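You operate a simulated robot arm through the tools that you are given. There is no shell and no other tool. Be economical: measure what you need, move in short steps, check, and stop when the job is done.

You run a simulated two-armed robot. Do the job below in one go: nothing can be reset, and whatever is moved stays where it is left.

Task
Swap the clamped lens for the pink one and clamp it at 20 N.
Fine: hold the blue stand to turn its knob, OPEN before a lens moves. The orange lens goes on the grey block. Scratch and drop nothing.

It is judged by the outcome, as a careful person would: the job done as asked, and still so three seconds after it is handed in. It fails if anything else is knocked over, pushed out of place, dropped, spilled or broken.

Robot
Two 6-joint arms with two-finger parallel grippers on one trunk, on a base that drives. Base frame: it is fixed to the floor where the robot stands at the start and does not move with it; the origin is under the middle of the robot, x ahead of it, y to its left, z up; the surface under the hand at the start is at about z = 910. Units: mm, rad, N and s.
The left shoulder is at the start at [70, 166, 1393], the right one opposite. With the tool pointing down near the work surface each hand reaches from about 620 to 840 mm from the robot's upright axis, wherever it stands, measured 20 degrees to its own side. Places, roughly: brush [250, 2000, 1000]; caddy [-250, 2250, 1000]; clamp knob [500, 0, 900]; clamp pad [500, 100, 1000]; dose dial [-700, 1900, 1100]; flat lever [-600, 1900, 1000]; gauge stand [-500, 2250, 1000]; lens block (5x5x4 cm) [500, 400, 900]; meter stand [-750, 2250, 1000]; pot [250, 2000, 1000]; pump stand [-750, 2000, 1000]; sliding post [-100, 2300, 900]; square cup [-500, 2000, 1000]; top of the grey lens block [500, -200, 900]; tray with two handles [-250, 2000, 250]; upright lever [-400, 2300, 1000]. Payload 3.91 kg a hand.
Tool frame (each hand has its own): the origin (TCP) lies between the finger pads and is the grasp point; the fingertips stand 30 mm ahead of it; z points along the fingers, y is the line along which they close. The gripper opens to 110 mm. The fingers are 20 mm wide and 10 mm thick; the gripper's body (48 by 112 mm) begins 55 mm behind the TCP.
Orientation is that of the tool frame in the base frame, as a unit quaternion [x, y, z, w]. With the fingers straight down and closing along the base's y, the tool's x points along the base's -x, its y along +y and its z along -z.

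Tools
- The arms move only by the tool nudge_tool. It takes "left_increments", "right_increments" or both (then of equal length, played together; a hand with none holds still); each is a list of rows, each an object (a shift or turn left out is 0, a gripper value left out holds the last) with "angular": the turn, a rotation vector about the base's x, y, z in rad, a list of three; "travel": the shift along the base's x, y, z in mm, a list of three; "fingers": the closure in counts, from 0 (fully open) to 255 (shut). In form: [{"angular": [ax, ay, az], "travel": [dx, dy, dz], "fingers": fingers}, ...]. A call has 1 to 12 rows; each row is the pose to reach, as a shift and turn from the pose commanded when the call began. A row lasts 0.2 s, in which the tool goes at most 50 mm and 0.15 rad; a call with a longer step from one row to the next is refused whole, and so is a gripper value outside its range. A pose out of reach is approached as far as the arm can. The call stops where the force on the tool passes 40 N (or 10 N more than at its start, if that is more) or the arm is blocked; 0.2 s more then pass. The fingers move at their own pace (about 108 mm/s each) and stop on an object; they squeeze with about 23 N. The grip force told is the motor's: it shows also when the fingers shut on nothing. Time passes only in rows, and 0.2 s behind the last, so rows that repeat a pose let the fingers close. It gives the time, the measured TCP pose, the force on the tool (base axes), the opening and the grip force at its end, in the units of the frame above (readings bear some noise), with the torque about the TCP (base axes, N m) and any sound that the robot's microphone picked up, and new pictures: "views" is both (left out), scene, wrist or none (wrist: the cameras of the hands that moved).
- Cameras (640 x 400 px; columns grow to the right, rows downward): "scene" is now at [116.3, 28.1, 1592.2]; the picture's right is [0.38, -0.93, -0.00], its down [-0.77, -0.31, -0.56] and it looks along [0.52, 0.21, -0.83] (base axes); focal length 270 px, centre (320, 200). "left" rides on the left gripper at [77, -7, -114] in its tool frame; the picture's right is [0.09, 1.00, 0.00], its down [-0.80, 0.07, -0.59] and it looks along [-0.59, 0.05, 0.80] (tool axes); focal length 270 px, centre (320, 200). "right" rides on the right gripper at [77, 7, -115] in its tool frame; the picture's right is [-0.09, 1.00, 0.00], its down [-0.80, -0.07, -0.59] and it looks along [-0.59, -0.05, 0.80] (tool axes); focal length 270 px, centre (320, 200). There is no depth. A picture from a camera that has moved, and an enlarged one, comes with that camera's place and axes in the base frame and with its lens.
- move_column(by): slides the trunk up (or, below 0, down) by that many mm; the arms and the scene camera ride with it, the base frame stays. It gives what a move gives, with no picture.
- steer(legs): drives the robot by 1 to 6 legs, each [ahead, left, turn to the left] in mm, mm and rad, along the robot's own axes; the way and the turn of a leg run together, so that a leg with both is an arc; at most 1500 mm and 3.142 rad a leg. The arms and the cameras ride along, it lands a little off, and it stops where it bumps. It gives what a move gives, and a new picture of the scene camera.
- turn_head(pan, tilt): turns the head with the scene camera to pan (to the left, within 1.501 rad either way) and tilt (down, from -0.506 to 1.204), counted from straight ahead of the robot. It gives what a move gives, and a new picture of the scene camera.
- zoom(camera, box): a new picture of the part [left, top, right, bottom] of that camera's present view, enlarged. No time passes.
- sign_off(): hands the job in; it is judged then, once.

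Work in short steps. Places have to be worked out from the pictures, the camera data and where the tool is seen: move nearer, look again, correct. Check each grasp and each placing, and mend what went wrong. You have 120 turns and 260 pictures in all, those below and enlarged ones among them. Open the grippers and draw the arms clear of the work before you hand the job in, unless the task says otherwise; then end with one line.

The tools are called as name(argument=value, ...) on one line, values as JSON. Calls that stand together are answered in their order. nudge_tool: Moves the arms, as the interface text tells. Its arguments: {"type":"object","properties":{"left_increments":{"type":"array","items":{"type":"object","properties":{"angular":{"type":"array","items":{"type":"number"}},"travel":{"type":"array","items":{"type":"number"}},"fingers":{"type":"number"}}}},"right_increments":{"type":"array","items":{"type":"object","properties":{"angular":{"type":"array","items":{"type":"number"}},"travel":{"type":"array","items":{"type":"number"}},"fingers":{"type":"number"}}}},"views":{"type":"string","enum":["both","scene","wrist","none"]}},"required":[]} The other tools are called the same way: move_column (by) slides the trunk up or down; steer (legs) drives the base; turn_head (pan, tilt) turns the head that bears the scene camera; zoom (camera, box) takes an enlarged picture of a part of a camera's view; sign_off () hands the job in.

At the start:

```text
time: 0.0
left_position: [626.6, 340.3, 999.5]
left_ee_rot: [0.0, 1.0, 0.0, 0.0]
left_force: [-0.8, 0.5, -0.4]
left_ft_torque: [0.02, -0.01, 0.01]
left_grip_width: 110.0
left_gripper_force: 0.0
right_position: [673.4, -166.0, 998.9]
right_ee_rot: [0.0, 1.0, 0.0, 0.0]
right_force: [-0.1, -0.3, -0.5]
right_ft_torque: [-0.02, 0.02, -0.02]
right_grip_width: 109.8
right_gripper_force: 0.0
trunk travel left (down, up): [-888.0, 52.0]
robot x, y, heading: [-3.2, 0.6, -0.001]
head pan, tilt: [0.384, 0.974]
```

scene: 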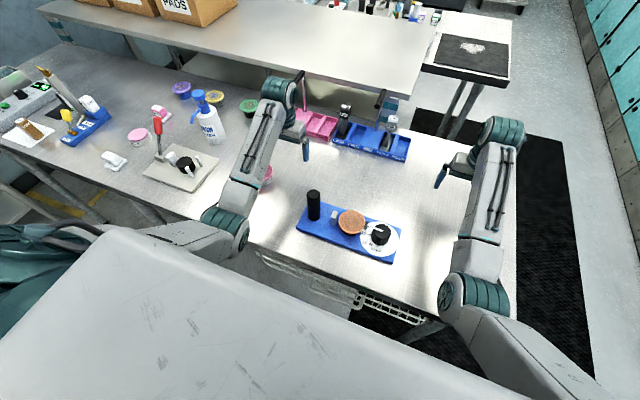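
right: 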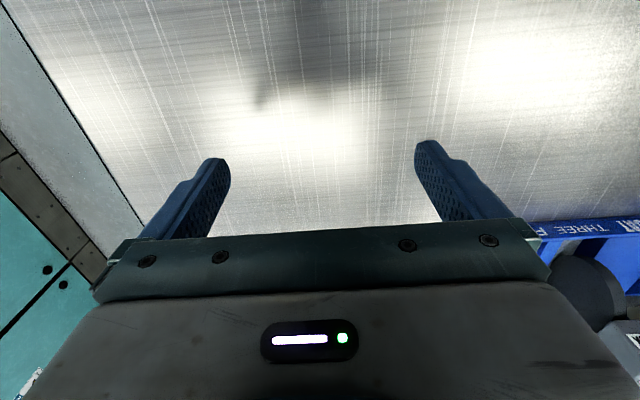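
left: 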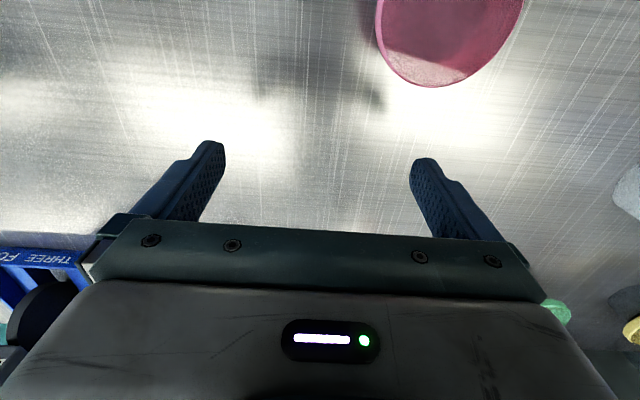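

The blue stand with the orange lens and a knob is ahead; I zoom in on it and on the pink lens area.

zoom(camera="scene", box=[280, 170, 420, 270])

turn_head(pan=0.0, tilt=1.1)

```text
4.00 times, centred on (350, 220) of scene
camera zoom: at [116.3, 28.1, 1592.2], right [0.38, -0.93, 0.0], down [-0.77, -0.31, -0.56], along [0.52, 0.21, -0.83], focal length 1081 px, centre (200, 120)
```

zoom: 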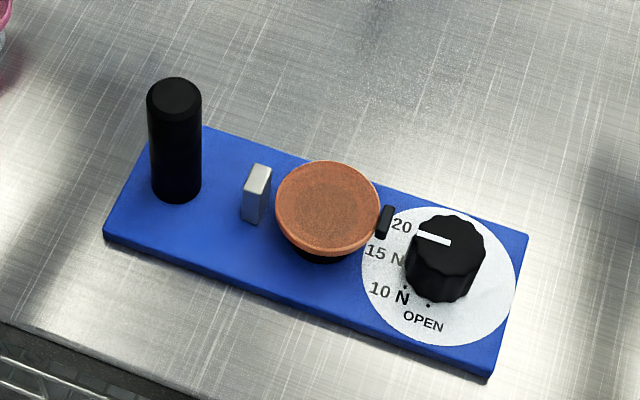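

```text
time: 0.9
left_position: [627.3, 340.6, 1000.2]
left_ee_rot: [0.001, 1.0, 0.0, -0.001]
left_force: [-0.2, 0.0, 0.1]
left_ft_torque: [0.02, 0.0, 0.0]
left_grip_width: 110.0
left_gripper_force: 0.1
right_position: [671.8, -165.9, 999.5]
right_ee_rot: [0.0, 1.0, 0.0, -0.001]
right_force: [-0.1, 0.3, -0.7]
right_ft_torque: [0.01, 0.04, 0.01]
right_grip_width: 109.8
right_gripper_force: 0.0
trunk travel left (down, up): [-888.0, 52.0]
robot x, y, heading: [-0.6, 0.6, 0.004]
head pan, tilt: [0.0, 1.1]
camera scene: at [113.4, 1.5, 1583.9], right [0.0, -1.0, 0.0], down [-0.89, 0.0, -0.45], along [0.45, 0.0, -0.89], focal length 270 px, centre (320, 200)
```

scene: 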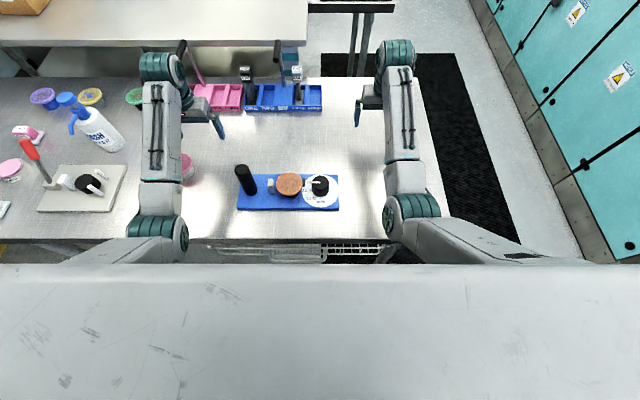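

The pink lens is beneath the left hand's camera; the grey block is hidden by the right arm. I raise both hands and draw them back to see more with the wrist cameras.

nudge_tool(left_increments=[{"travel": [-30, 0, 30]}, {"travel": [-60, 0, 60]}, {"travel": [-90, 0, 90]}, {"travel": [-120, 0, 120]}], right_increments=[{"travel": [-35, 0, 30]}, {"travel": [-70, 0, 60]}, {"travel": [-105, 0, 90]}, {"travel": [-140, 0, 120]}])

```text
time: 1.9
left_position: [438.8, 426.8, 1075.2]
left_ee_rot: [0.0, 1.0, -0.012, 0.018]
left_force: [-2.0, 0.2, 0.6]
left_ft_torque: [0.0, -0.12, 0.01]
left_grip_width: 110.1
left_gripper_force: 0.1
left hand out of reach, approached as far as the arm can: row 1, 2, 3, 4
right_position: [623.5, -147.0, 1011.4]
right_ee_rot: [0.0, 1.0, -0.003, 0.006]
right_force: [-0.7, 0.0, 0.2]
right_ft_torque: [-0.02, -0.07, -0.01]
right_grip_width: 109.7
right_gripper_force: 0.0
right hand out of reach, approached as far as the arm can: row 1, 2, 3, 4
trunk travel left (down, up): [-888.0, 52.0]
robot x, y, heading: [-0.5, 2.7, -0.003]
head pan, tilt: [0.0, 1.1]
camera scene: at [99.5, 9.2, 1585.1], right [0.0, -1.0, 0.01], down [-0.89, 0.0, -0.46], along [0.46, -0.01, -0.89], focal length 270 px, centre (320, 200)
camera right: at [543.0, -140.3, 1125.3], right [0.09, 1.0, 0.0], down [0.79, -0.07, 0.6], along [0.6, -0.06, -0.8], focal length 270 px, centre (320, 200)
camera left: at [357.6, 424.6, 1187.7], right [-0.09, 1.0, -0.03], down [0.78, 0.09, 0.62], along [0.62, 0.03, -0.78], focal length 270 px, centre (320, 200)
```

scene: 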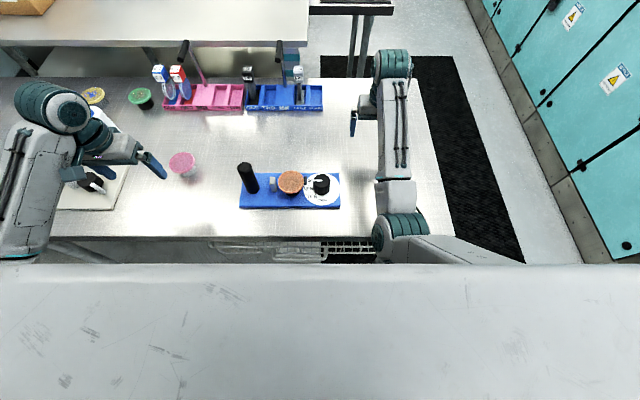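
right: 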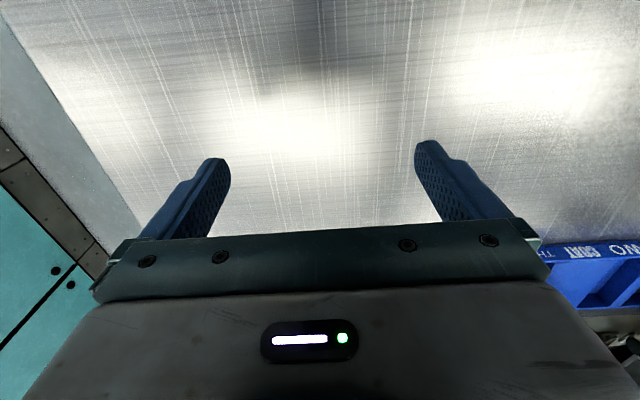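
left: 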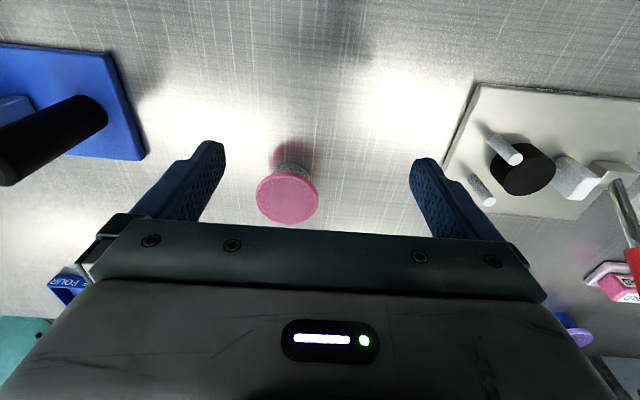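

The left hand came too near the body. The work lies too close (x≈500), so I drive back 200 mm to bring it into reach and look again.

steer(legs=[[-200, 0, 0]])

```text
time: 3.5
left_position: [255.5, 419.6, 1072.8]
left_ee_rot: [0.003, 1.0, -0.01, 0.012]
left_force: [0.4, -0.8, 0.5]
left_ft_torque: [-0.01, 0.01, 0.0]
left_grip_width: 109.5
left_gripper_force: 0.0
right_position: [435.4, -156.3, 1002.7]
right_ee_rot: [0.003, 1.0, 0.0, -0.002]
right_force: [-0.3, -0.5, -1.1]
right_ft_torque: [-0.01, 0.04, -0.01]
right_grip_width: 109.8
right_gripper_force: 0.0
trunk travel left (down, up): [-888.0, 52.0]
robot x, y, heading: [-196.9, 1.0, -0.007]
head pan, tilt: [0.0, 1.1]
camera scene: at [-79.9, 0.9, 1583.4], right [-0.01, -1.0, 0.0], down [-0.89, 0.01, -0.45], along [0.45, 0.0, -0.89], focal length 270 px, centre (320, 200)
```

scene: 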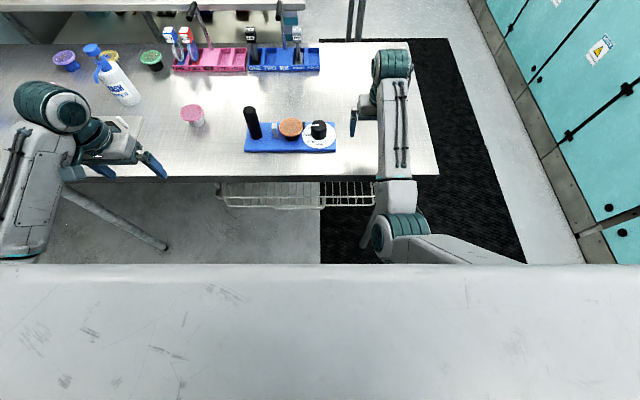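

I move the right hand outward and up to uncover the grey block, and restore the left hand to a better reach.

nudge_tool(right_increments=[{"travel": [0, 0, 40]}, {"travel": [0, -45, 60]}, {"travel": [0, -90, 80]}, {"travel": [0, -130, 100]}, {"travel": [0, -170, 120]}], left_increments=[{"travel": [0, 0, 20]}, {"travel": [0, 40, 40]}, {"travel": [20, 80, 60]}, {"travel": [40, 80, 80]}, {"travel": [60, 80, 80]}], views="wrist")

turn_head(pan=0.0, tilt=0.85)

```text
time: 4.7
left_position: [298.6, 510.6, 1145.4]
left_ee_rot: [0.003, 1.0, -0.009, 0.017]
left_force: [0.2, -0.8, 0.5]
left_ft_torque: [0.03, 0.0, 0.01]
left_grip_width: 109.7
left_gripper_force: 0.0
left hand out of reach, approached as far as the arm can: row 1, 4, 5
right_position: [482.2, -348.3, 1048.5]
right_ee_rot: [0.004, 1.0, 0.002, 0.003]
right_force: [0.2, -0.1, -0.8]
right_ft_torque: [0.01, 0.01, -0.02]
right_grip_width: 110.1
right_gripper_force: 0.1
right hand out of reach, approached as far as the arm can: row 1, 2, 3, 4, 5
trunk travel left (down, up): [-888.0, 52.0]
robot x, y, heading: [-196.3, 6.6, -0.005]
head pan, tilt: [0.0, 1.1]
camera right: at [403.9, -342.3, 1161.9], right [0.09, 1.0, 0.0], down [0.8, -0.08, 0.6], along [0.6, -0.05, -0.8], focal length 270 px, centre (320, 200)
camera left: at [217.1, 506.4, 1257.9], right [-0.08, 1.0, -0.02], down [0.78, 0.08, 0.62], along [0.62, 0.03, -0.79], focal length 270 px, centre (320, 200)
```

right: 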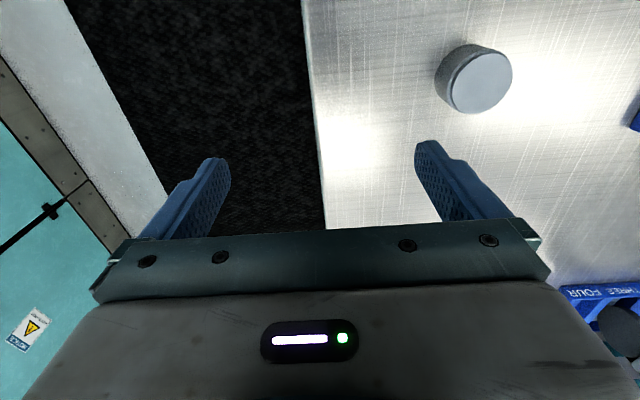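
left: 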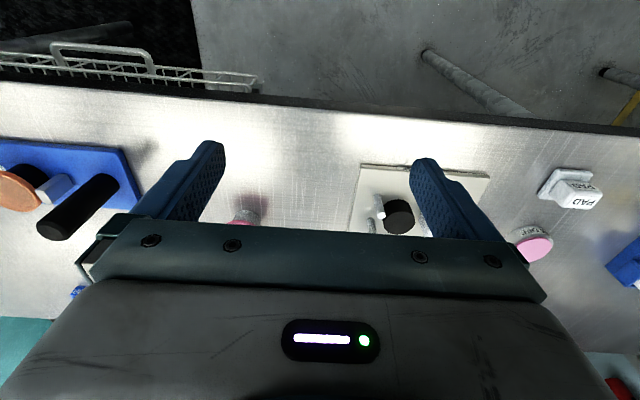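

```text
time: 5.4
left_position: [297.7, 511.0, 1144.6]
left_ee_rot: [0.004, 1.0, -0.011, 0.017]
left_force: [0.7, 0.2, -0.3]
left_ft_torque: [-0.03, 0.02, 0.04]
left_grip_width: 109.9
left_gripper_force: 0.0
right_position: [481.0, -347.5, 1050.3]
right_ee_rot: [0.003, 1.0, 0.0, 0.002]
right_force: [-0.4, 0.4, 0.1]
right_ft_torque: [0.01, 0.0, 0.03]
right_grip_width: 110.3
right_gripper_force: 0.0
trunk travel left (down, up): [-888.0, 52.0]
robot x, y, heading: [-198.3, 4.3, -0.004]
head pan, tilt: [0.0, 0.85]
camera scene: at [-70.5, 0.8, 1601.6], right [-0.01, -1.0, 0.0], down [-0.75, 0.01, -0.66], along [0.66, 0.0, -0.75], focal length 270 px, centre (320, 200)
```

scene: 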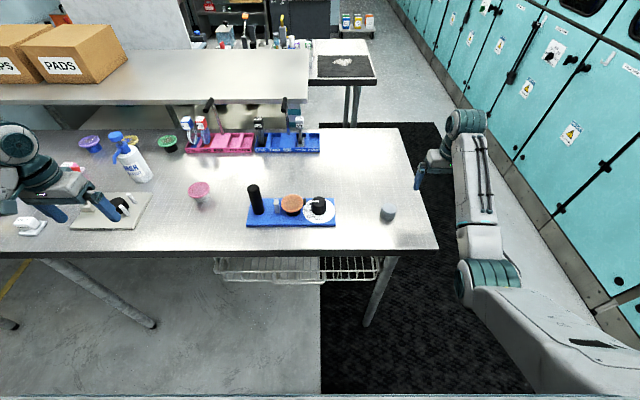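

I zoom in on the stand, pink lens and grey block.

zoom(camera="scene", box=[240, 175, 344, 240])

zoom(camera="scene", box=[170, 170, 234, 210])

zoom(camera="right", box=[400, 20, 560, 120])

```text
6.15 times, centred on (292, 208) of scene
camera zoom: at [-70.5, 0.8, 1601.6], right [-0.01, -1.0, 0.0], down [-0.75, 0.01, -0.66], along [0.66, 0.0, -0.75], focal length 1663 px, centre (492, 154)
```

zoom: 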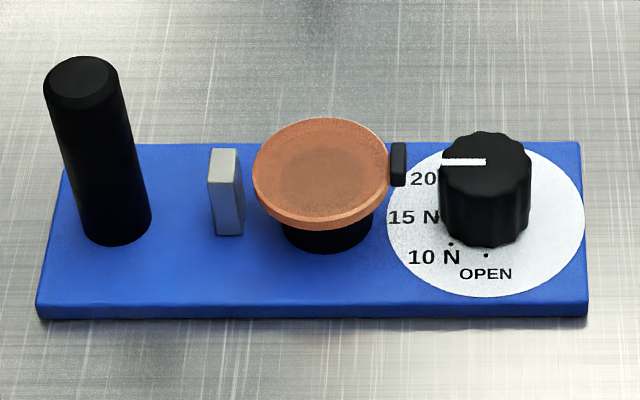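

```text
10.00 times, centred on (202, 190) of scene
camera zoom: at [-70.5, 0.8, 1601.6], right [-0.01, -1.0, 0.0], down [-0.75, 0.01, -0.66], along [0.66, 0.0, -0.75], focal length 2702 px, centre (1500, 300)
```

zoom: 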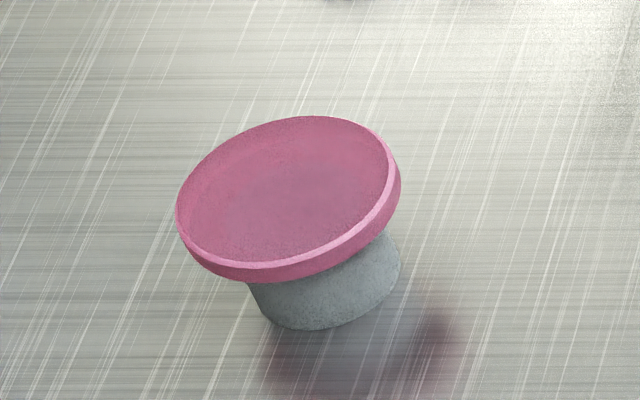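

```text
4.00 times, centred on (480, 70) of right
camera zoom: at [402.8, -340.8, 1162.7], right [0.1, 1.0, 0.0], down [0.8, -0.08, 0.6], along [0.6, -0.06, -0.8], focal length 1081 px, centre (-320, 720)
```

zoom: 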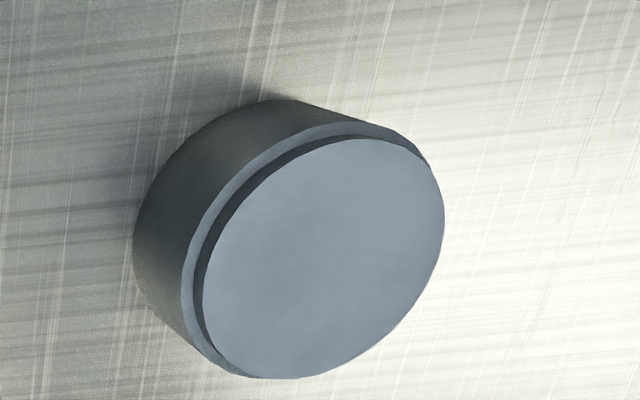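

The lenses are flat discs on round pedestals: orange one clamped at about (490, 94). The pointer points to +y, which I read as 15 N; OPEN is toward −x and 20 N about 45° toward +x. I bring both hands nearer, still high, for wrist views of post and knob.

nudge_tool(left_increments=[{"travel": [18, -38, -5]}, {"travel": [36, -76, -10]}, {"travel": [54, -114, -15]}, {"travel": [72, -152, -20]}, {"travel": [90, -190, -25]}, {"travel": [106, -228, -30]}, {"travel": [122, -261, -35]}], right_increments=[{"travel": [-9, 41, 4]}, {"travel": [-18, 82, 8]}, {"travel": [-27, 123, 12]}, {"travel": [-36, 164, 16]}, {"travel": [-45, 205, 20]}, {"travel": [-54, 246, 25]}, {"travel": [-61, 287, 30]}])

```text
time: 7.2
left_position: [469.3, 251.4, 1031.3]
left_ee_rot: [0.003, 1.0, -0.009, 0.017]
left_force: [-0.1, 0.2, 1.0]
left_ft_torque: [0.0, 0.01, -0.02]
left_grip_width: 110.2
left_gripper_force: 0.0
left hand out of reach, approached as far as the arm can: row 1, 2, 3, 4, 5, 6, 7
right_position: [454.7, -81.5, 1044.8]
right_ee_rot: [0.017, 1.0, -0.018, 0.004]
right_force: [-0.2, -0.5, 0.2]
right_ft_torque: [0.0, -0.01, 0.0]
right_grip_width: 109.9
right_gripper_force: 0.1
right hand out of reach, approached as far as the arm can: row 1, 2, 3, 4, 5, 6, 7
trunk travel left (down, up): [-888.0, 52.0]
robot x, y, heading: [-201.3, 0.5, -0.006]
head pan, tilt: [0.0, 0.85]
stopped in row 7 (right hand): the arm was blocked; the commanded pose is now the measured one
camera scene: at [-69.1, -0.3, 1601.6], right [-0.01, -1.0, 0.0], down [-0.75, 0.01, -0.66], along [0.66, 0.0, -0.75], focal length 270 px, centre (320, 200)
camera right: at [376.2, -68.7, 1157.6], right [0.12, 0.99, -0.03], down [0.79, -0.08, 0.6], along [0.6, -0.1, -0.8], focal length 270 px, centre (320, 200)
camera left: at [388.7, 247.9, 1143.8], right [-0.08, 1.0, -0.02], down [0.78, 0.08, 0.62], along [0.62, 0.03, -0.79], focal length 270 px, centre (320, 200)
```

scene: 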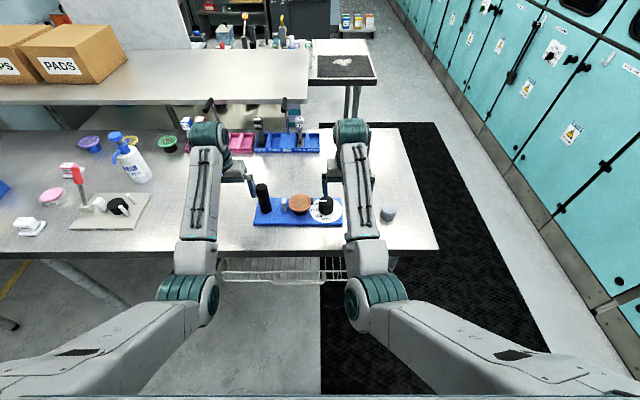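
right: 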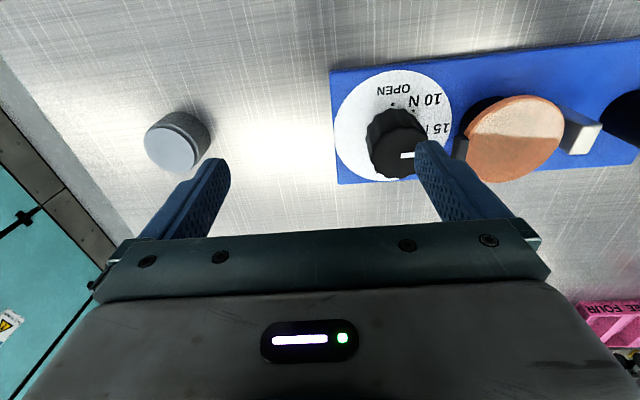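
left: 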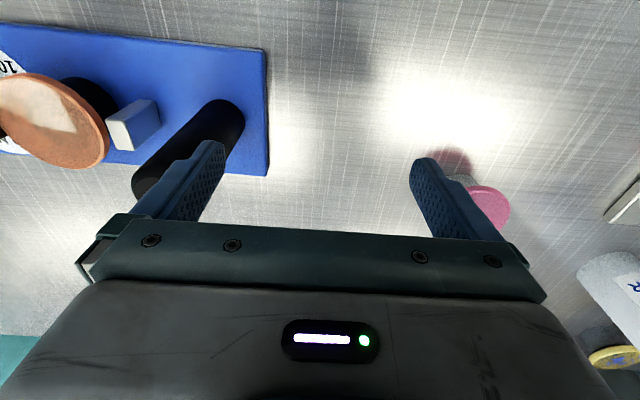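

The stand seems to have shifted slightly — the left finger likely brushed the post because the hand ended lower than commanded. I zoom with the same box to measure that.

zoom(camera="scene", box=[240, 175, 344, 240])

zoom(camera="left", box=[0, 0, 320, 200])

zoom(camera="right", box=[320, 20, 640, 220])

```text
6.15 times, centred on (292, 208) of scene
camera zoom: at [-69.1, -0.3, 1601.6], right [-0.01, -1.0, 0.0], down [-0.75, 0.01, -0.66], along [0.66, 0.0, -0.75], focal length 1663 px, centre (492, 154)
```

zoom: 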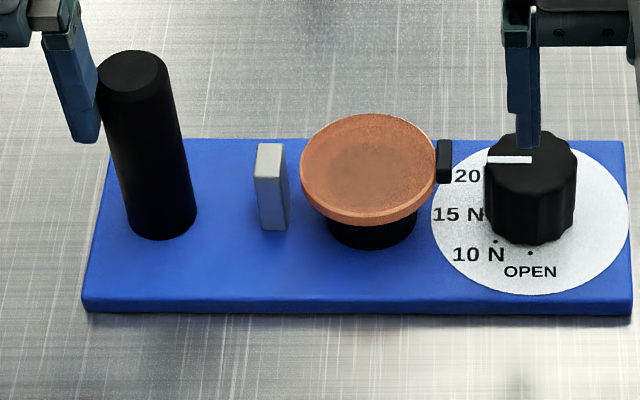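

```text
2.00 times, centred on (160, 100) of left
camera zoom: at [388.7, 247.9, 1143.8], right [-0.08, 1.0, -0.02], down [0.78, 0.08, 0.62], along [0.62, 0.03, -0.79], focal length 541 px, centre (640, 400)
```

zoom: 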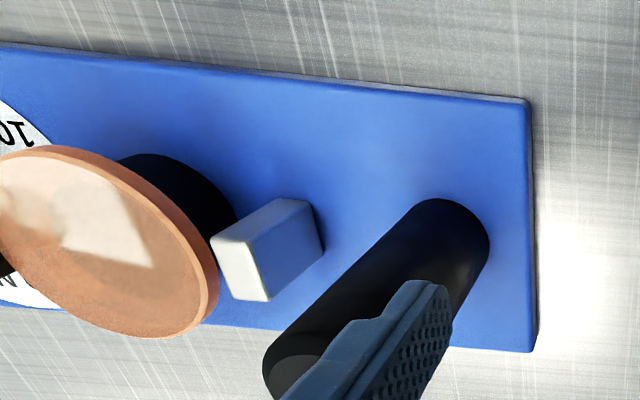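

```text
2.00 times, centred on (480, 120) of right
camera zoom: at [376.2, -68.7, 1157.6], right [0.12, 0.99, -0.03], down [0.79, -0.08, 0.6], along [0.6, -0.1, -0.8], focal length 541 px, centre (0, 360)
```

zoom: 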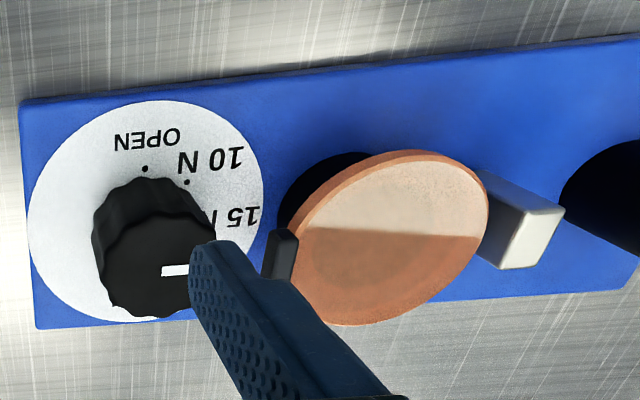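

The stand was shoved ~24 mm toward −y by that brush; I'll slide it back once I hold its post. Height over the bench is limited, so I raise the trunk 52 mm to lift both hands straight up clear.

move_column(by=52)

nudge_tool(left_increments=[{"travel": [0, 0, 10]}], right_increments=[{"travel": [0, 0, 0]}], views="both")

```text
time: 8.2
left_position: [469.5, 252.7, 1083.7]
left_ee_rot: [0.003, 1.0, -0.01, 0.016]
left_force: [0.5, -0.3, 0.2]
left_ft_torque: [0.0, 0.01, -0.03]
left_grip_width: 109.7
left_gripper_force: 0.0
right_position: [454.1, -80.7, 1096.3]
right_ee_rot: [0.017, 1.0, -0.018, 0.004]
right_force: [0.6, -0.6, 0.4]
right_ft_torque: [0.02, -0.01, 0.01]
right_grip_width: 109.8
right_gripper_force: 0.1
trunk travel left (down, up): [-940.0, 0.0]
robot x, y, heading: [-196.7, 0.6, -0.011]
head pan, tilt: [0.0, 0.85]
```

```text
time: 8.6
left_position: [474.4, 254.5, 1086.8]
left_ee_rot: [0.004, 1.0, -0.009, 0.016]
left_force: [0.1, -0.7, -0.4]
left_ft_torque: [0.01, 0.0, 0.02]
left_grip_width: 109.8
left_gripper_force: 0.2
left hand out of reach, approached as far as the arm can: row 1
right_position: [453.0, -80.8, 1095.9]
right_ee_rot: [0.016, 1.0, -0.018, 0.004]
right_force: [0.0, 0.0, -0.4]
right_ft_torque: [0.01, 0.0, 0.02]
right_grip_width: 110.1
right_gripper_force: 0.0
trunk travel left (down, up): [-940.0, 0.0]
robot x, y, heading: [-197.4, 1.4, -0.004]
head pan, tilt: [0.0, 0.85]
camera scene: at [-70.4, 1.2, 1653.6], right [-0.01, -1.0, 0.0], down [-0.75, 0.01, -0.66], along [0.66, 0.0, -0.75], focal length 270 px, centre (320, 200)
camera right: at [374.9, -67.3, 1209.5], right [0.12, 0.99, -0.03], down [0.79, -0.08, 0.6], along [0.6, -0.1, -0.8], focal length 270 px, centre (320, 200)
camera left: at [392.1, 250.3, 1199.5], right [-0.08, 1.0, -0.02], down [0.78, 0.08, 0.62], along [0.62, 0.03, -0.78], focal length 270 px, centre (320, 200)
```

scene: 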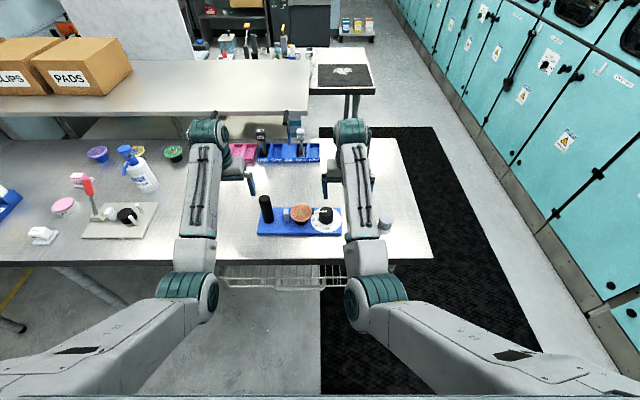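
right: 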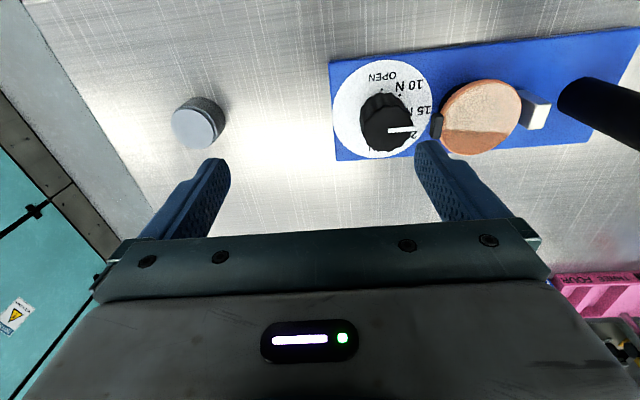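
left: 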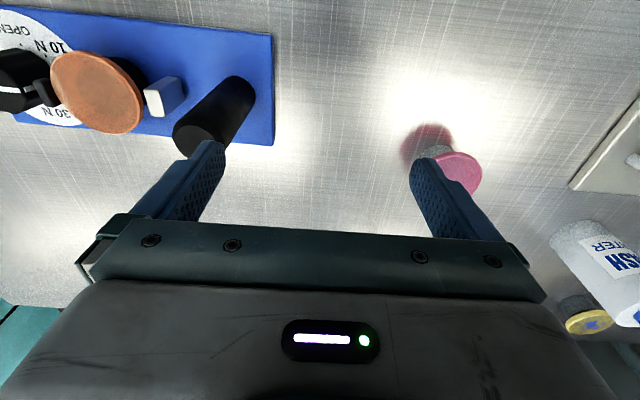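

I zoom in on the dial from the right camera, since more labels are visible now.

zoom(camera="right", box=[320, 50, 480, 170])

zoom(camera="left", box=[0, 0, 288, 180])

```text
3.33 times, centred on (400, 110) of right
camera zoom: at [374.9, -67.3, 1209.5], right [0.12, 0.99, -0.03], down [0.79, -0.08, 0.6], along [0.6, -0.1, -0.8], focal length 901 px, centre (53, 500)
```

zoom: 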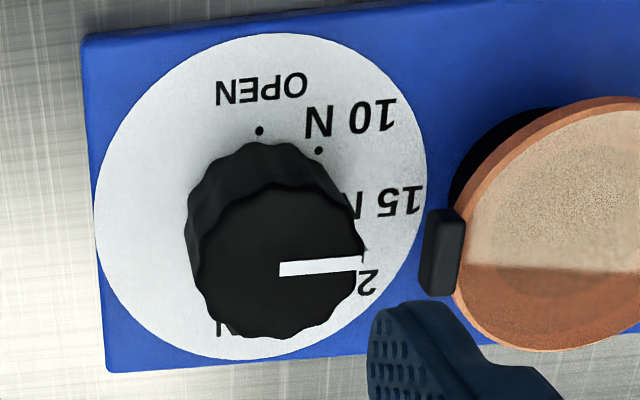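

```text
2.22 times, centred on (144, 90) of left
camera zoom: at [392.1, 250.3, 1199.5], right [-0.08, 1.0, -0.02], down [0.78, 0.08, 0.62], along [0.62, 0.03, -0.78], focal length 601 px, centre (711, 444)
```

zoom: 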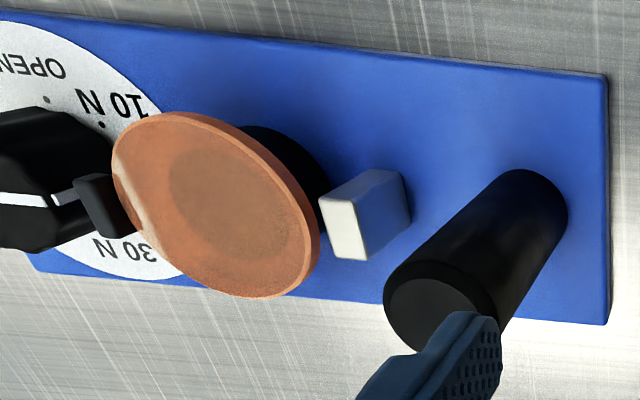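

Labels run OPEN(−x), 10, 15 (+y), 20, 30 (+x) at 45° spacing; the pointer is at 15 N. Now I move the left hand over the post (≈487, 173), staying above its top.

nudge_tool(left_increments=[{"travel": [5, -30, 0]}, {"travel": [10, -58, 0]}, {"travel": [16, -81, 0]}], views="both")

```text
time: 9.3
left_position: [490.3, 173.5, 1085.5]
left_ee_rot: [0.003, 1.0, -0.008, 0.016]
left_force: [0.8, -0.2, -0.3]
left_ft_torque: [0.02, -0.02, -0.01]
left_grip_width: 109.9
left_gripper_force: 0.0
right_position: [452.8, -80.4, 1096.3]
right_ee_rot: [0.016, 1.0, -0.018, 0.004]
right_force: [-0.1, -0.5, -0.7]
right_ft_torque: [0.02, 0.0, 0.02]
right_grip_width: 110.3
right_gripper_force: 0.1
trunk travel left (down, up): [-940.0, 0.0]
robot x, y, heading: [-196.9, 1.0, -0.003]
head pan, tilt: [0.0, 0.85]
camera scene: at [-70.1, 0.6, 1653.6], right [-0.01, -1.0, 0.0], down [-0.75, 0.01, -0.66], along [0.66, 0.0, -0.75], focal length 270 px, centre (320, 200)
camera left: at [408.1, 169.2, 1198.1], right [-0.08, 1.0, -0.02], down [0.78, 0.08, 0.62], along [0.62, 0.03, -0.79], focal length 270 px, centre (320, 200)
```

scene: 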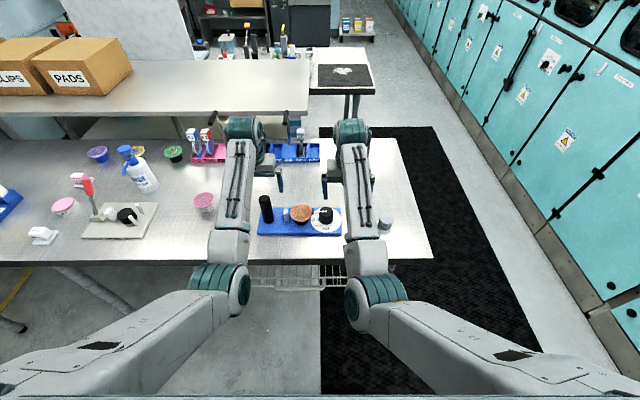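
left: 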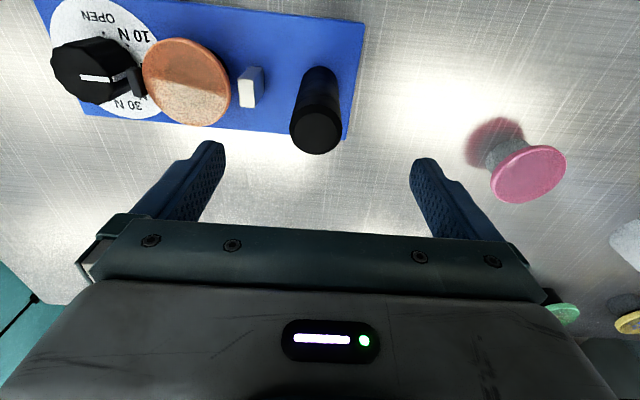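

The post top lies at about (483, 170); I narrow the fingers to ~70 mm to clear the jaw, and descend to z≈1008.

nudge_tool(left_increments=[{"travel": [-4, -2, 0], "fingers": 93}, {"travel": [-7, -4, 0], "fingers": 93}, {"travel": [-7, -4, -25], "fingers": 93}, {"travel": [-7, -4, -50], "fingers": 93}, {"travel": [-7, -4, -78], "fingers": 93}], views="both")

```text
time: 10.6
left_position: [484.1, 166.0, 1010.0]
left_ee_rot: [0.004, 1.0, -0.009, 0.015]
left_force: [-0.8, 0.7, -0.6]
left_ft_torque: [-0.02, 0.03, -0.02]
left_grip_width: 69.9
left_gripper_force: 0.1
right_position: [452.8, -80.6, 1095.1]
right_ee_rot: [0.016, 1.0, -0.019, 0.002]
right_force: [-0.3, 0.4, -0.5]
right_ft_torque: [-0.03, -0.01, 0.0]
right_grip_width: 110.0
right_gripper_force: 0.0
trunk travel left (down, up): [-940.0, 0.0]
robot x, y, heading: [-199.3, -1.2, -0.002]
head pan, tilt: [0.0, 0.85]
camera scene: at [-69.8, 1.2, 1653.6], right [-0.01, -1.0, 0.0], down [-0.75, 0.01, -0.66], along [0.66, 0.0, -0.75], focal length 270 px, centre (320, 200)
camera left: at [403.3, 162.5, 1122.4], right [-0.08, 1.0, -0.02], down [0.78, 0.08, 0.62], along [0.62, 0.03, -0.79], focal length 270 px, centre (320, 200)
```

scene: 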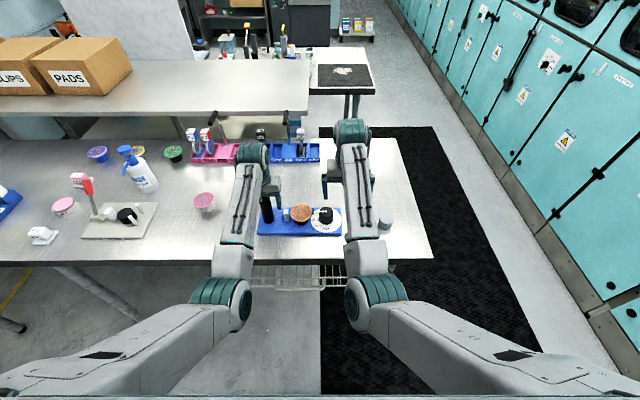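
left: 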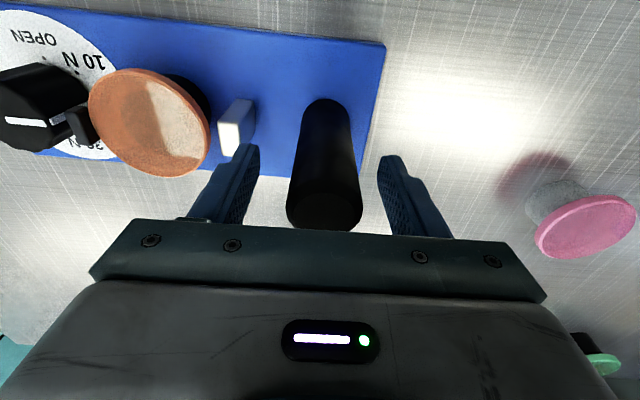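

The post is centred between the fingers; I close on it.

nudge_tool(left_increments=[{"travel": [0, 2, 0], "fingers": 255}, {"travel": [0, 2, 0], "fingers": 255}, {"travel": [0, 2, 0], "fingers": 255}], views="scene")

zoom(camera="scene", box=[240, 180, 344, 245])

```text
time: 11.3
left_position: [484.2, 168.3, 1010.7]
left_ee_rot: [0.004, 1.0, -0.008, 0.017]
left_force: [0.2, 1.1, 3.2]
left_ft_torque: [0.72, -0.01, -0.07]
left_grip_width: 35.9
left_gripper_force: 22.9
right_position: [454.1, -79.9, 1095.4]
right_ee_rot: [0.017, 1.0, -0.019, 0.003]
right_force: [0.0, -1.2, 0.2]
right_ft_torque: [0.0, 0.0, -0.04]
right_grip_width: 110.1
right_gripper_force: 0.0
trunk travel left (down, up): [-940.0, 0.0]
robot x, y, heading: [-199.0, 1.4, -0.001]
head pan, tilt: [0.0, 0.85]
camera scene: at [-70.0, 1.2, 1653.6], right [-0.01, -1.0, 0.0], down [-0.75, 0.01, -0.66], along [0.66, 0.0, -0.75], focal length 270 px, centre (320, 200)
```

scene: 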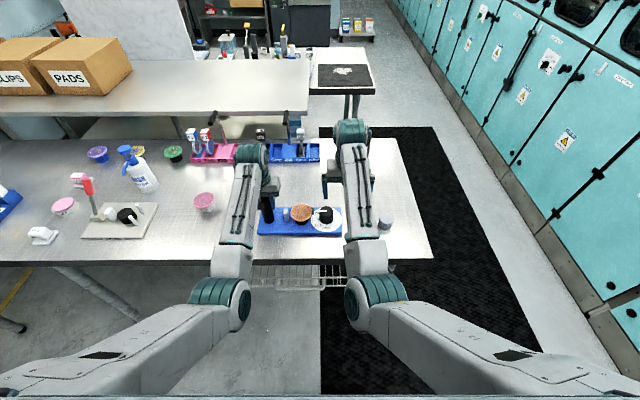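

```text
6.15 times, centred on (292, 212) of scene
camera zoom: at [-70.0, 1.2, 1653.6], right [-0.01, -1.0, 0.0], down [-0.75, 0.01, -0.66], along [0.66, 0.0, -0.75], focal length 1663 px, centre (492, 123)
```

zoom: 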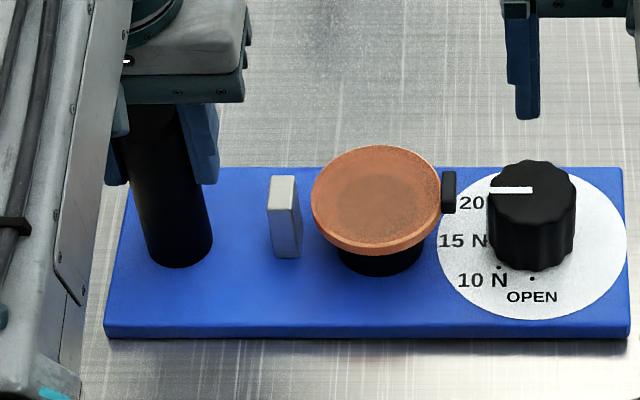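

The post is held firmly (36 mm wide). I slide the stand back about 23 mm toward +y to where it stood.

nudge_tool(left_increments=[{"travel": [0, 5, 0]}, {"travel": [0, 10, 0]}, {"travel": [-1, 15, 0]}, {"travel": [-2, 20, 0]}, {"travel": [-2, 23, 0]}, {"travel": [-2, 23, 0]}], views="scene")

zoom(camera="scene", box=[240, 180, 344, 245])

zoom(camera="right", box=[320, 20, 640, 220])

```text
time: 12.8
left_position: [480.5, 191.9, 1010.5]
left_ee_rot: [0.004, 1.0, -0.009, 0.017]
left_force: [-0.1, -3.6, 7.9]
left_ft_torque: [0.4, 0.19, 0.08]
left_grip_width: 35.6
left_gripper_force: 22.8
right_position: [452.4, -81.1, 1097.1]
right_ee_rot: [0.016, 1.0, -0.018, 0.005]
right_force: [-0.5, 0.0, 0.0]
right_ft_torque: [-0.01, -0.02, -0.01]
right_grip_width: 110.4
right_gripper_force: 0.0
trunk travel left (down, up): [-940.0, 0.0]
robot x, y, heading: [-200.5, 2.4, -0.011]
head pan, tilt: [0.0, 0.85]
camera scene: at [-71.5, -0.6, 1653.7], right [-0.01, -1.0, 0.0], down [-0.75, 0.01, -0.66], along [0.66, 0.0, -0.75], focal length 270 px, centre (320, 200)
```

scene: 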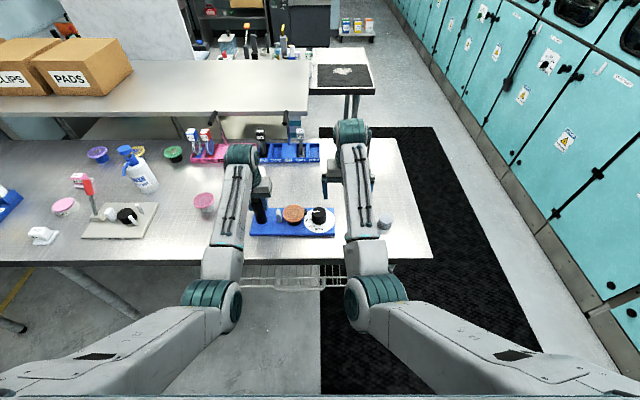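

```text
6.15 times, centred on (292, 212) of scene
camera zoom: at [-71.5, -0.6, 1653.7], right [-0.01, -1.0, 0.0], down [-0.75, 0.01, -0.66], along [0.66, 0.0, -0.75], focal length 1663 px, centre (492, 123)
```

zoom: 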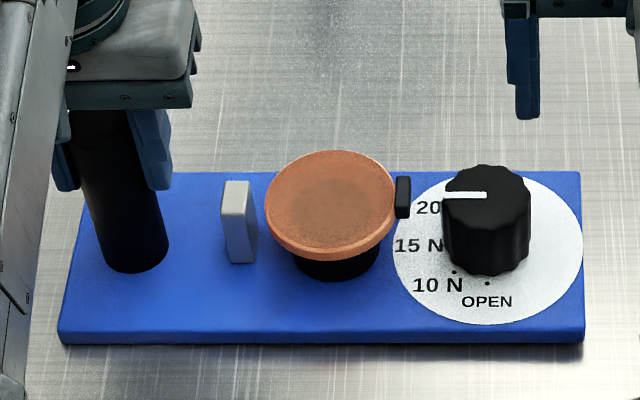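

```text
2.00 times, centred on (480, 120) of right
camera zoom: at [374.2, -68.7, 1209.8], right [0.12, 0.99, -0.03], down [0.79, -0.08, 0.6], along [0.6, -0.1, -0.8], focal length 541 px, centre (0, 360)
```

zoom: 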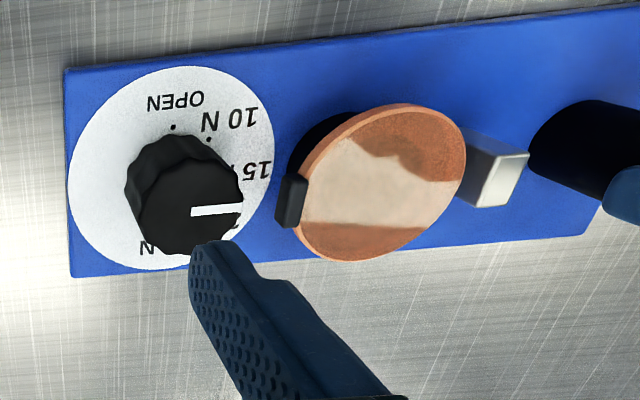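

The stand is back within a few mm. The knob is at about (481, 2), top z≈965. The lens pad is close on its +y side, so I'll grip the knob with the hand turned +45° about z; I move over it while turning, up high.

nudge_tool(right_increments=[{"travel": [5, 14, 0], "angular": [0, 0, 0.131]}, {"travel": [10, 28, 0], "angular": [0, 0, 0.262]}, {"travel": [15, 42, 0], "angular": [0, 0, 0.393]}, {"travel": [20, 56, -5], "angular": [0, 0, 0.524]}, {"travel": [25, 70, -10], "angular": [0, 0, 0.655]}, {"travel": [28, 83, -16], "angular": [0, 0, 0.785]}], views="both")

```text
time: 14.2
left_position: [481.0, 191.2, 1010.0]
left_ee_rot: [0.003, 1.0, -0.009, 0.016]
left_force: [2.3, -2.7, 9.9]
left_ft_torque: [0.44, 0.06, 0.01]
left_grip_width: 35.9
left_gripper_force: 23.2
right_position: [495.2, -26.5, 1075.7]
right_ee_rot: [-0.362, 0.932, -0.021, 0.007]
right_force: [0.7, -0.7, -0.2]
right_ft_torque: [0.03, 0.0, 0.02]
right_grip_width: 110.1
right_gripper_force: 0.0
right hand out of reach, approached as far as the arm can: row 4, 5, 6
trunk travel left (down, up): [-940.0, 0.0]
robot x, y, heading: [-197.6, -1.8, -0.009]
head pan, tilt: [0.0, 0.85]
camera scene: at [-71.6, -0.2, 1653.7], right [-0.01, -1.0, 0.0], down [-0.75, 0.01, -0.66], along [0.66, 0.0, -0.75], focal length 270 px, centre (320, 200)
camera right: at [429.5, -69.9, 1188.9], right [-0.6, 0.79, -0.04], down [0.62, 0.51, 0.6], along [0.5, 0.33, -0.8], focal length 270 px, centre (320, 200)
```

scene: 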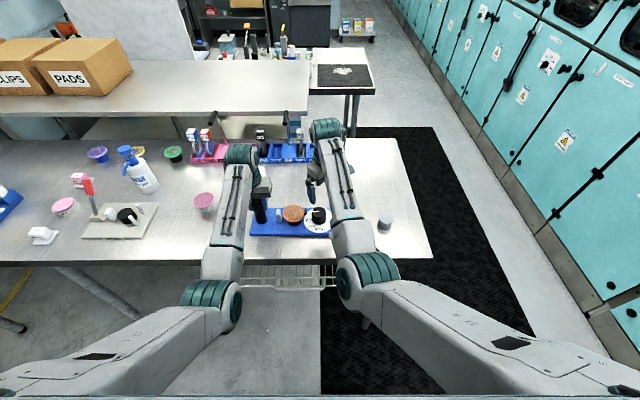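
right: 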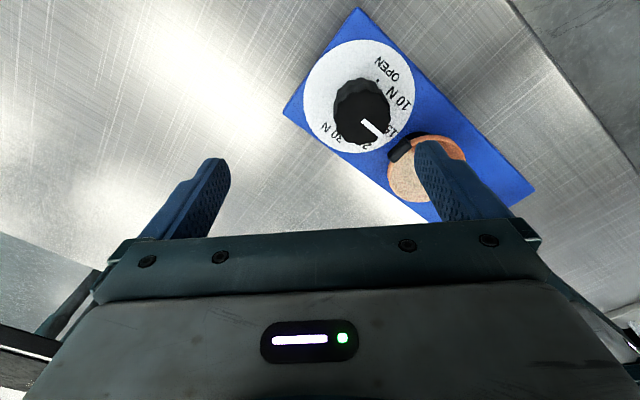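

The right hand stopped short in y at that height; I try lower (tips still ~40 mm above the knob) at the wanted spot.

nudge_tool(right_increments=[{"travel": [0, 0, -25]}, {"travel": [-4, 10, -45]}, {"travel": [-9, 20, -45]}, {"travel": [-14, 28, -45]}], views="none")

```text
time: 15.2
left_position: [479.9, 192.6, 1010.4]
left_ee_rot: [0.003, 1.0, -0.009, 0.016]
left_force: [2.2, -2.4, 10.4]
left_ft_torque: [0.56, -0.09, -0.05]
left_grip_width: 35.5
left_gripper_force: 22.8
right_position: [501.4, -16.0, 1035.2]
right_ee_rot: [-0.36, 0.932, -0.025, 0.015]
right_force: [0.1, -1.0, 0.6]
right_ft_torque: [0.02, 0.0, -0.03]
right_grip_width: 109.7
right_gripper_force: 0.2
right hand out of reach, approached as far as the arm can: row 2, 3, 4
trunk travel left (down, up): [-940.0, 0.0]
robot x, y, heading: [-196.7, -1.0, -0.005]
head pan, tilt: [0.0, 0.85]
```

The inner reach limit is in the way here (the knob is across the body and near). I release the post, lift the left hand, and then drive back 70 and left 60 for better reach of both hands.

nudge_tool(left_increments=[{"fingers": 116}, {"fingers": 116}, {"travel": [0, 0, 30], "fingers": 116}, {"travel": [0, 0, 60], "fingers": 116}, {"travel": [0, 0, 75], "fingers": 116}], right_increments=[{"travel": [0, -5, 10]}, {"travel": [0, -10, 20]}, {"travel": [0, -20, 30]}, {"travel": [0, -30, 35]}, {"travel": [0, -40, 40]}], views="none")

steer(legs=[[-70, 60, 0]])

```text
time: 16.4
left_position: [480.7, 192.9, 1085.1]
left_ee_rot: [0.004, 1.0, -0.009, 0.016]
left_force: [-0.5, -0.8, 0.2]
left_ft_torque: [0.0, -0.01, -0.01]
left_grip_width: 60.0
left_gripper_force: 0.1
right_position: [489.3, -35.5, 1066.6]
right_ee_rot: [-0.369, 0.929, -0.012, 0.009]
right_force: [0.9, 0.0, -0.3]
right_ft_torque: [0.01, 0.0, 0.0]
right_grip_width: 110.4
right_gripper_force: 0.1
trunk travel left (down, up): [-940.0, 0.0]
robot x, y, heading: [-198.0, -2.7, -0.008]
head pan, tilt: [0.0, 0.85]
```

```text
time: 17.5
left_position: [417.1, 251.5, 1081.9]
left_ee_rot: [0.004, 1.0, -0.008, 0.013]
left_force: [0.7, -0.6, 0.4]
left_ft_torque: [0.02, 0.01, -0.01]
left_grip_width: 60.1
left_gripper_force: 0.0
right_position: [428.1, 19.0, 1065.3]
right_ee_rot: [-0.367, 0.93, -0.013, 0.007]
right_force: [0.0, -0.4, 0.1]
right_ft_torque: [0.01, 0.03, -0.04]
right_grip_width: 109.8
right_gripper_force: 0.1
trunk travel left (down, up): [-940.0, 0.0]
robot x, y, heading: [-266.9, 58.3, -0.004]
head pan, tilt: [0.0, 0.85]
camera scene: at [-131.1, 56.8, 1652.9], right [-0.01, -1.0, 0.0], down [-0.75, 0.01, -0.66], along [0.66, 0.0, -0.75], focal length 270 px, centre (320, 200)
```

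scene: 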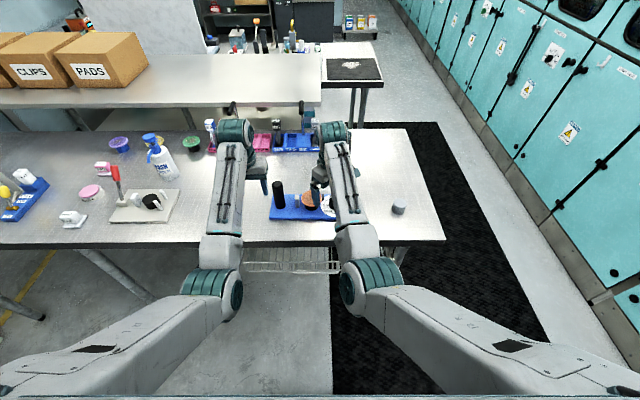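

Now I bring the left hand back above the post and the right hand above the knob, then check the views.

nudge_tool(left_increments=[{"travel": [20, -20, 0], "fingers": 93}, {"travel": [40, -40, 0], "fingers": 93}, {"travel": [63, -59, 0], "fingers": 93}, {"travel": [63, -59, 0], "fingers": 93}], right_increments=[{"travel": [15, -5, 0]}, {"travel": [35, -10, 0]}, {"travel": [53, -17, 0]}, {"travel": [53, -17, 0]}], views="both")

```text
time: 18.5
left_position: [473.0, 194.9, 1085.8]
left_ee_rot: [0.004, 1.0, -0.01, 0.017]
left_force: [-0.2, 0.3, -0.5]
left_ft_torque: [-0.01, 0.01, -0.03]
left_grip_width: 69.9
left_gripper_force: 0.1
right_position: [476.9, 5.1, 1068.8]
right_ee_rot: [-0.367, 0.93, -0.014, 0.01]
right_force: [-0.7, -1.4, -0.2]
right_ft_torque: [-0.01, -0.01, 0.02]
right_grip_width: 109.8
right_gripper_force: 0.0
trunk travel left (down, up): [-940.0, 0.0]
robot x, y, heading: [-264.4, 60.4, -0.011]
head pan, tilt: [0.0, 0.85]
camera scene: at [-139.6, 62.9, 1653.8], right [-0.01, -1.0, 0.0], down [-0.75, 0.01, -0.66], along [0.66, -0.01, -0.75], focal length 270 px, centre (320, 200)
camera right: at [411.6, -41.1, 1182.3], right [-0.62, 0.79, -0.03], down [0.62, 0.51, 0.6], along [0.49, 0.35, -0.8], focal length 270 px, centre (320, 200)
camera left: at [392.7, 191.0, 1197.4], right [-0.08, 1.0, -0.02], down [0.78, 0.08, 0.62], along [0.62, 0.03, -0.78], focal length 270 px, centre (320, 200)
```

scene: 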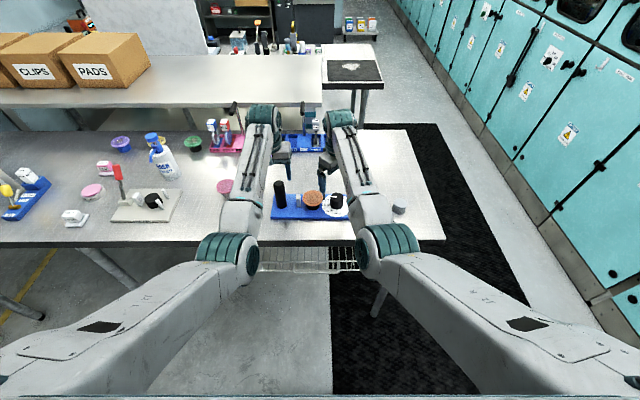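
right: 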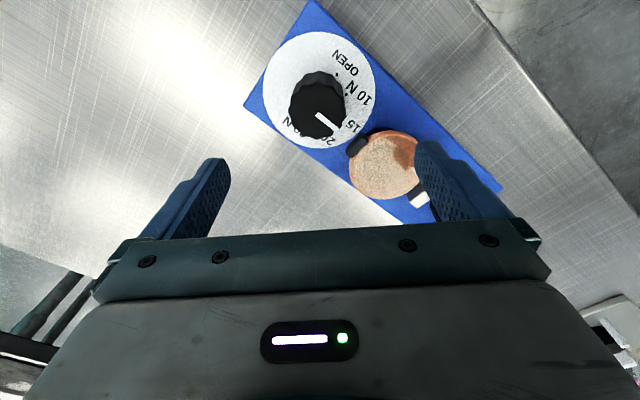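
left: 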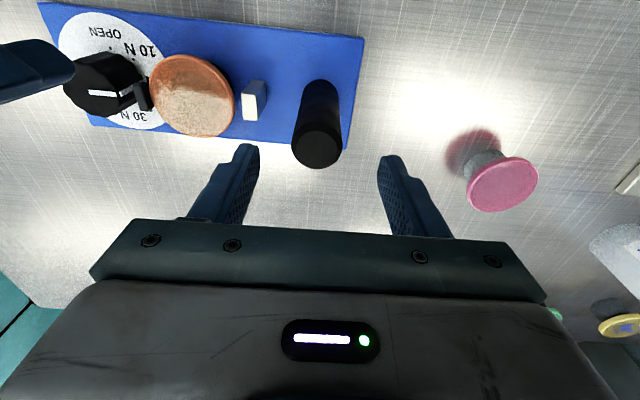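

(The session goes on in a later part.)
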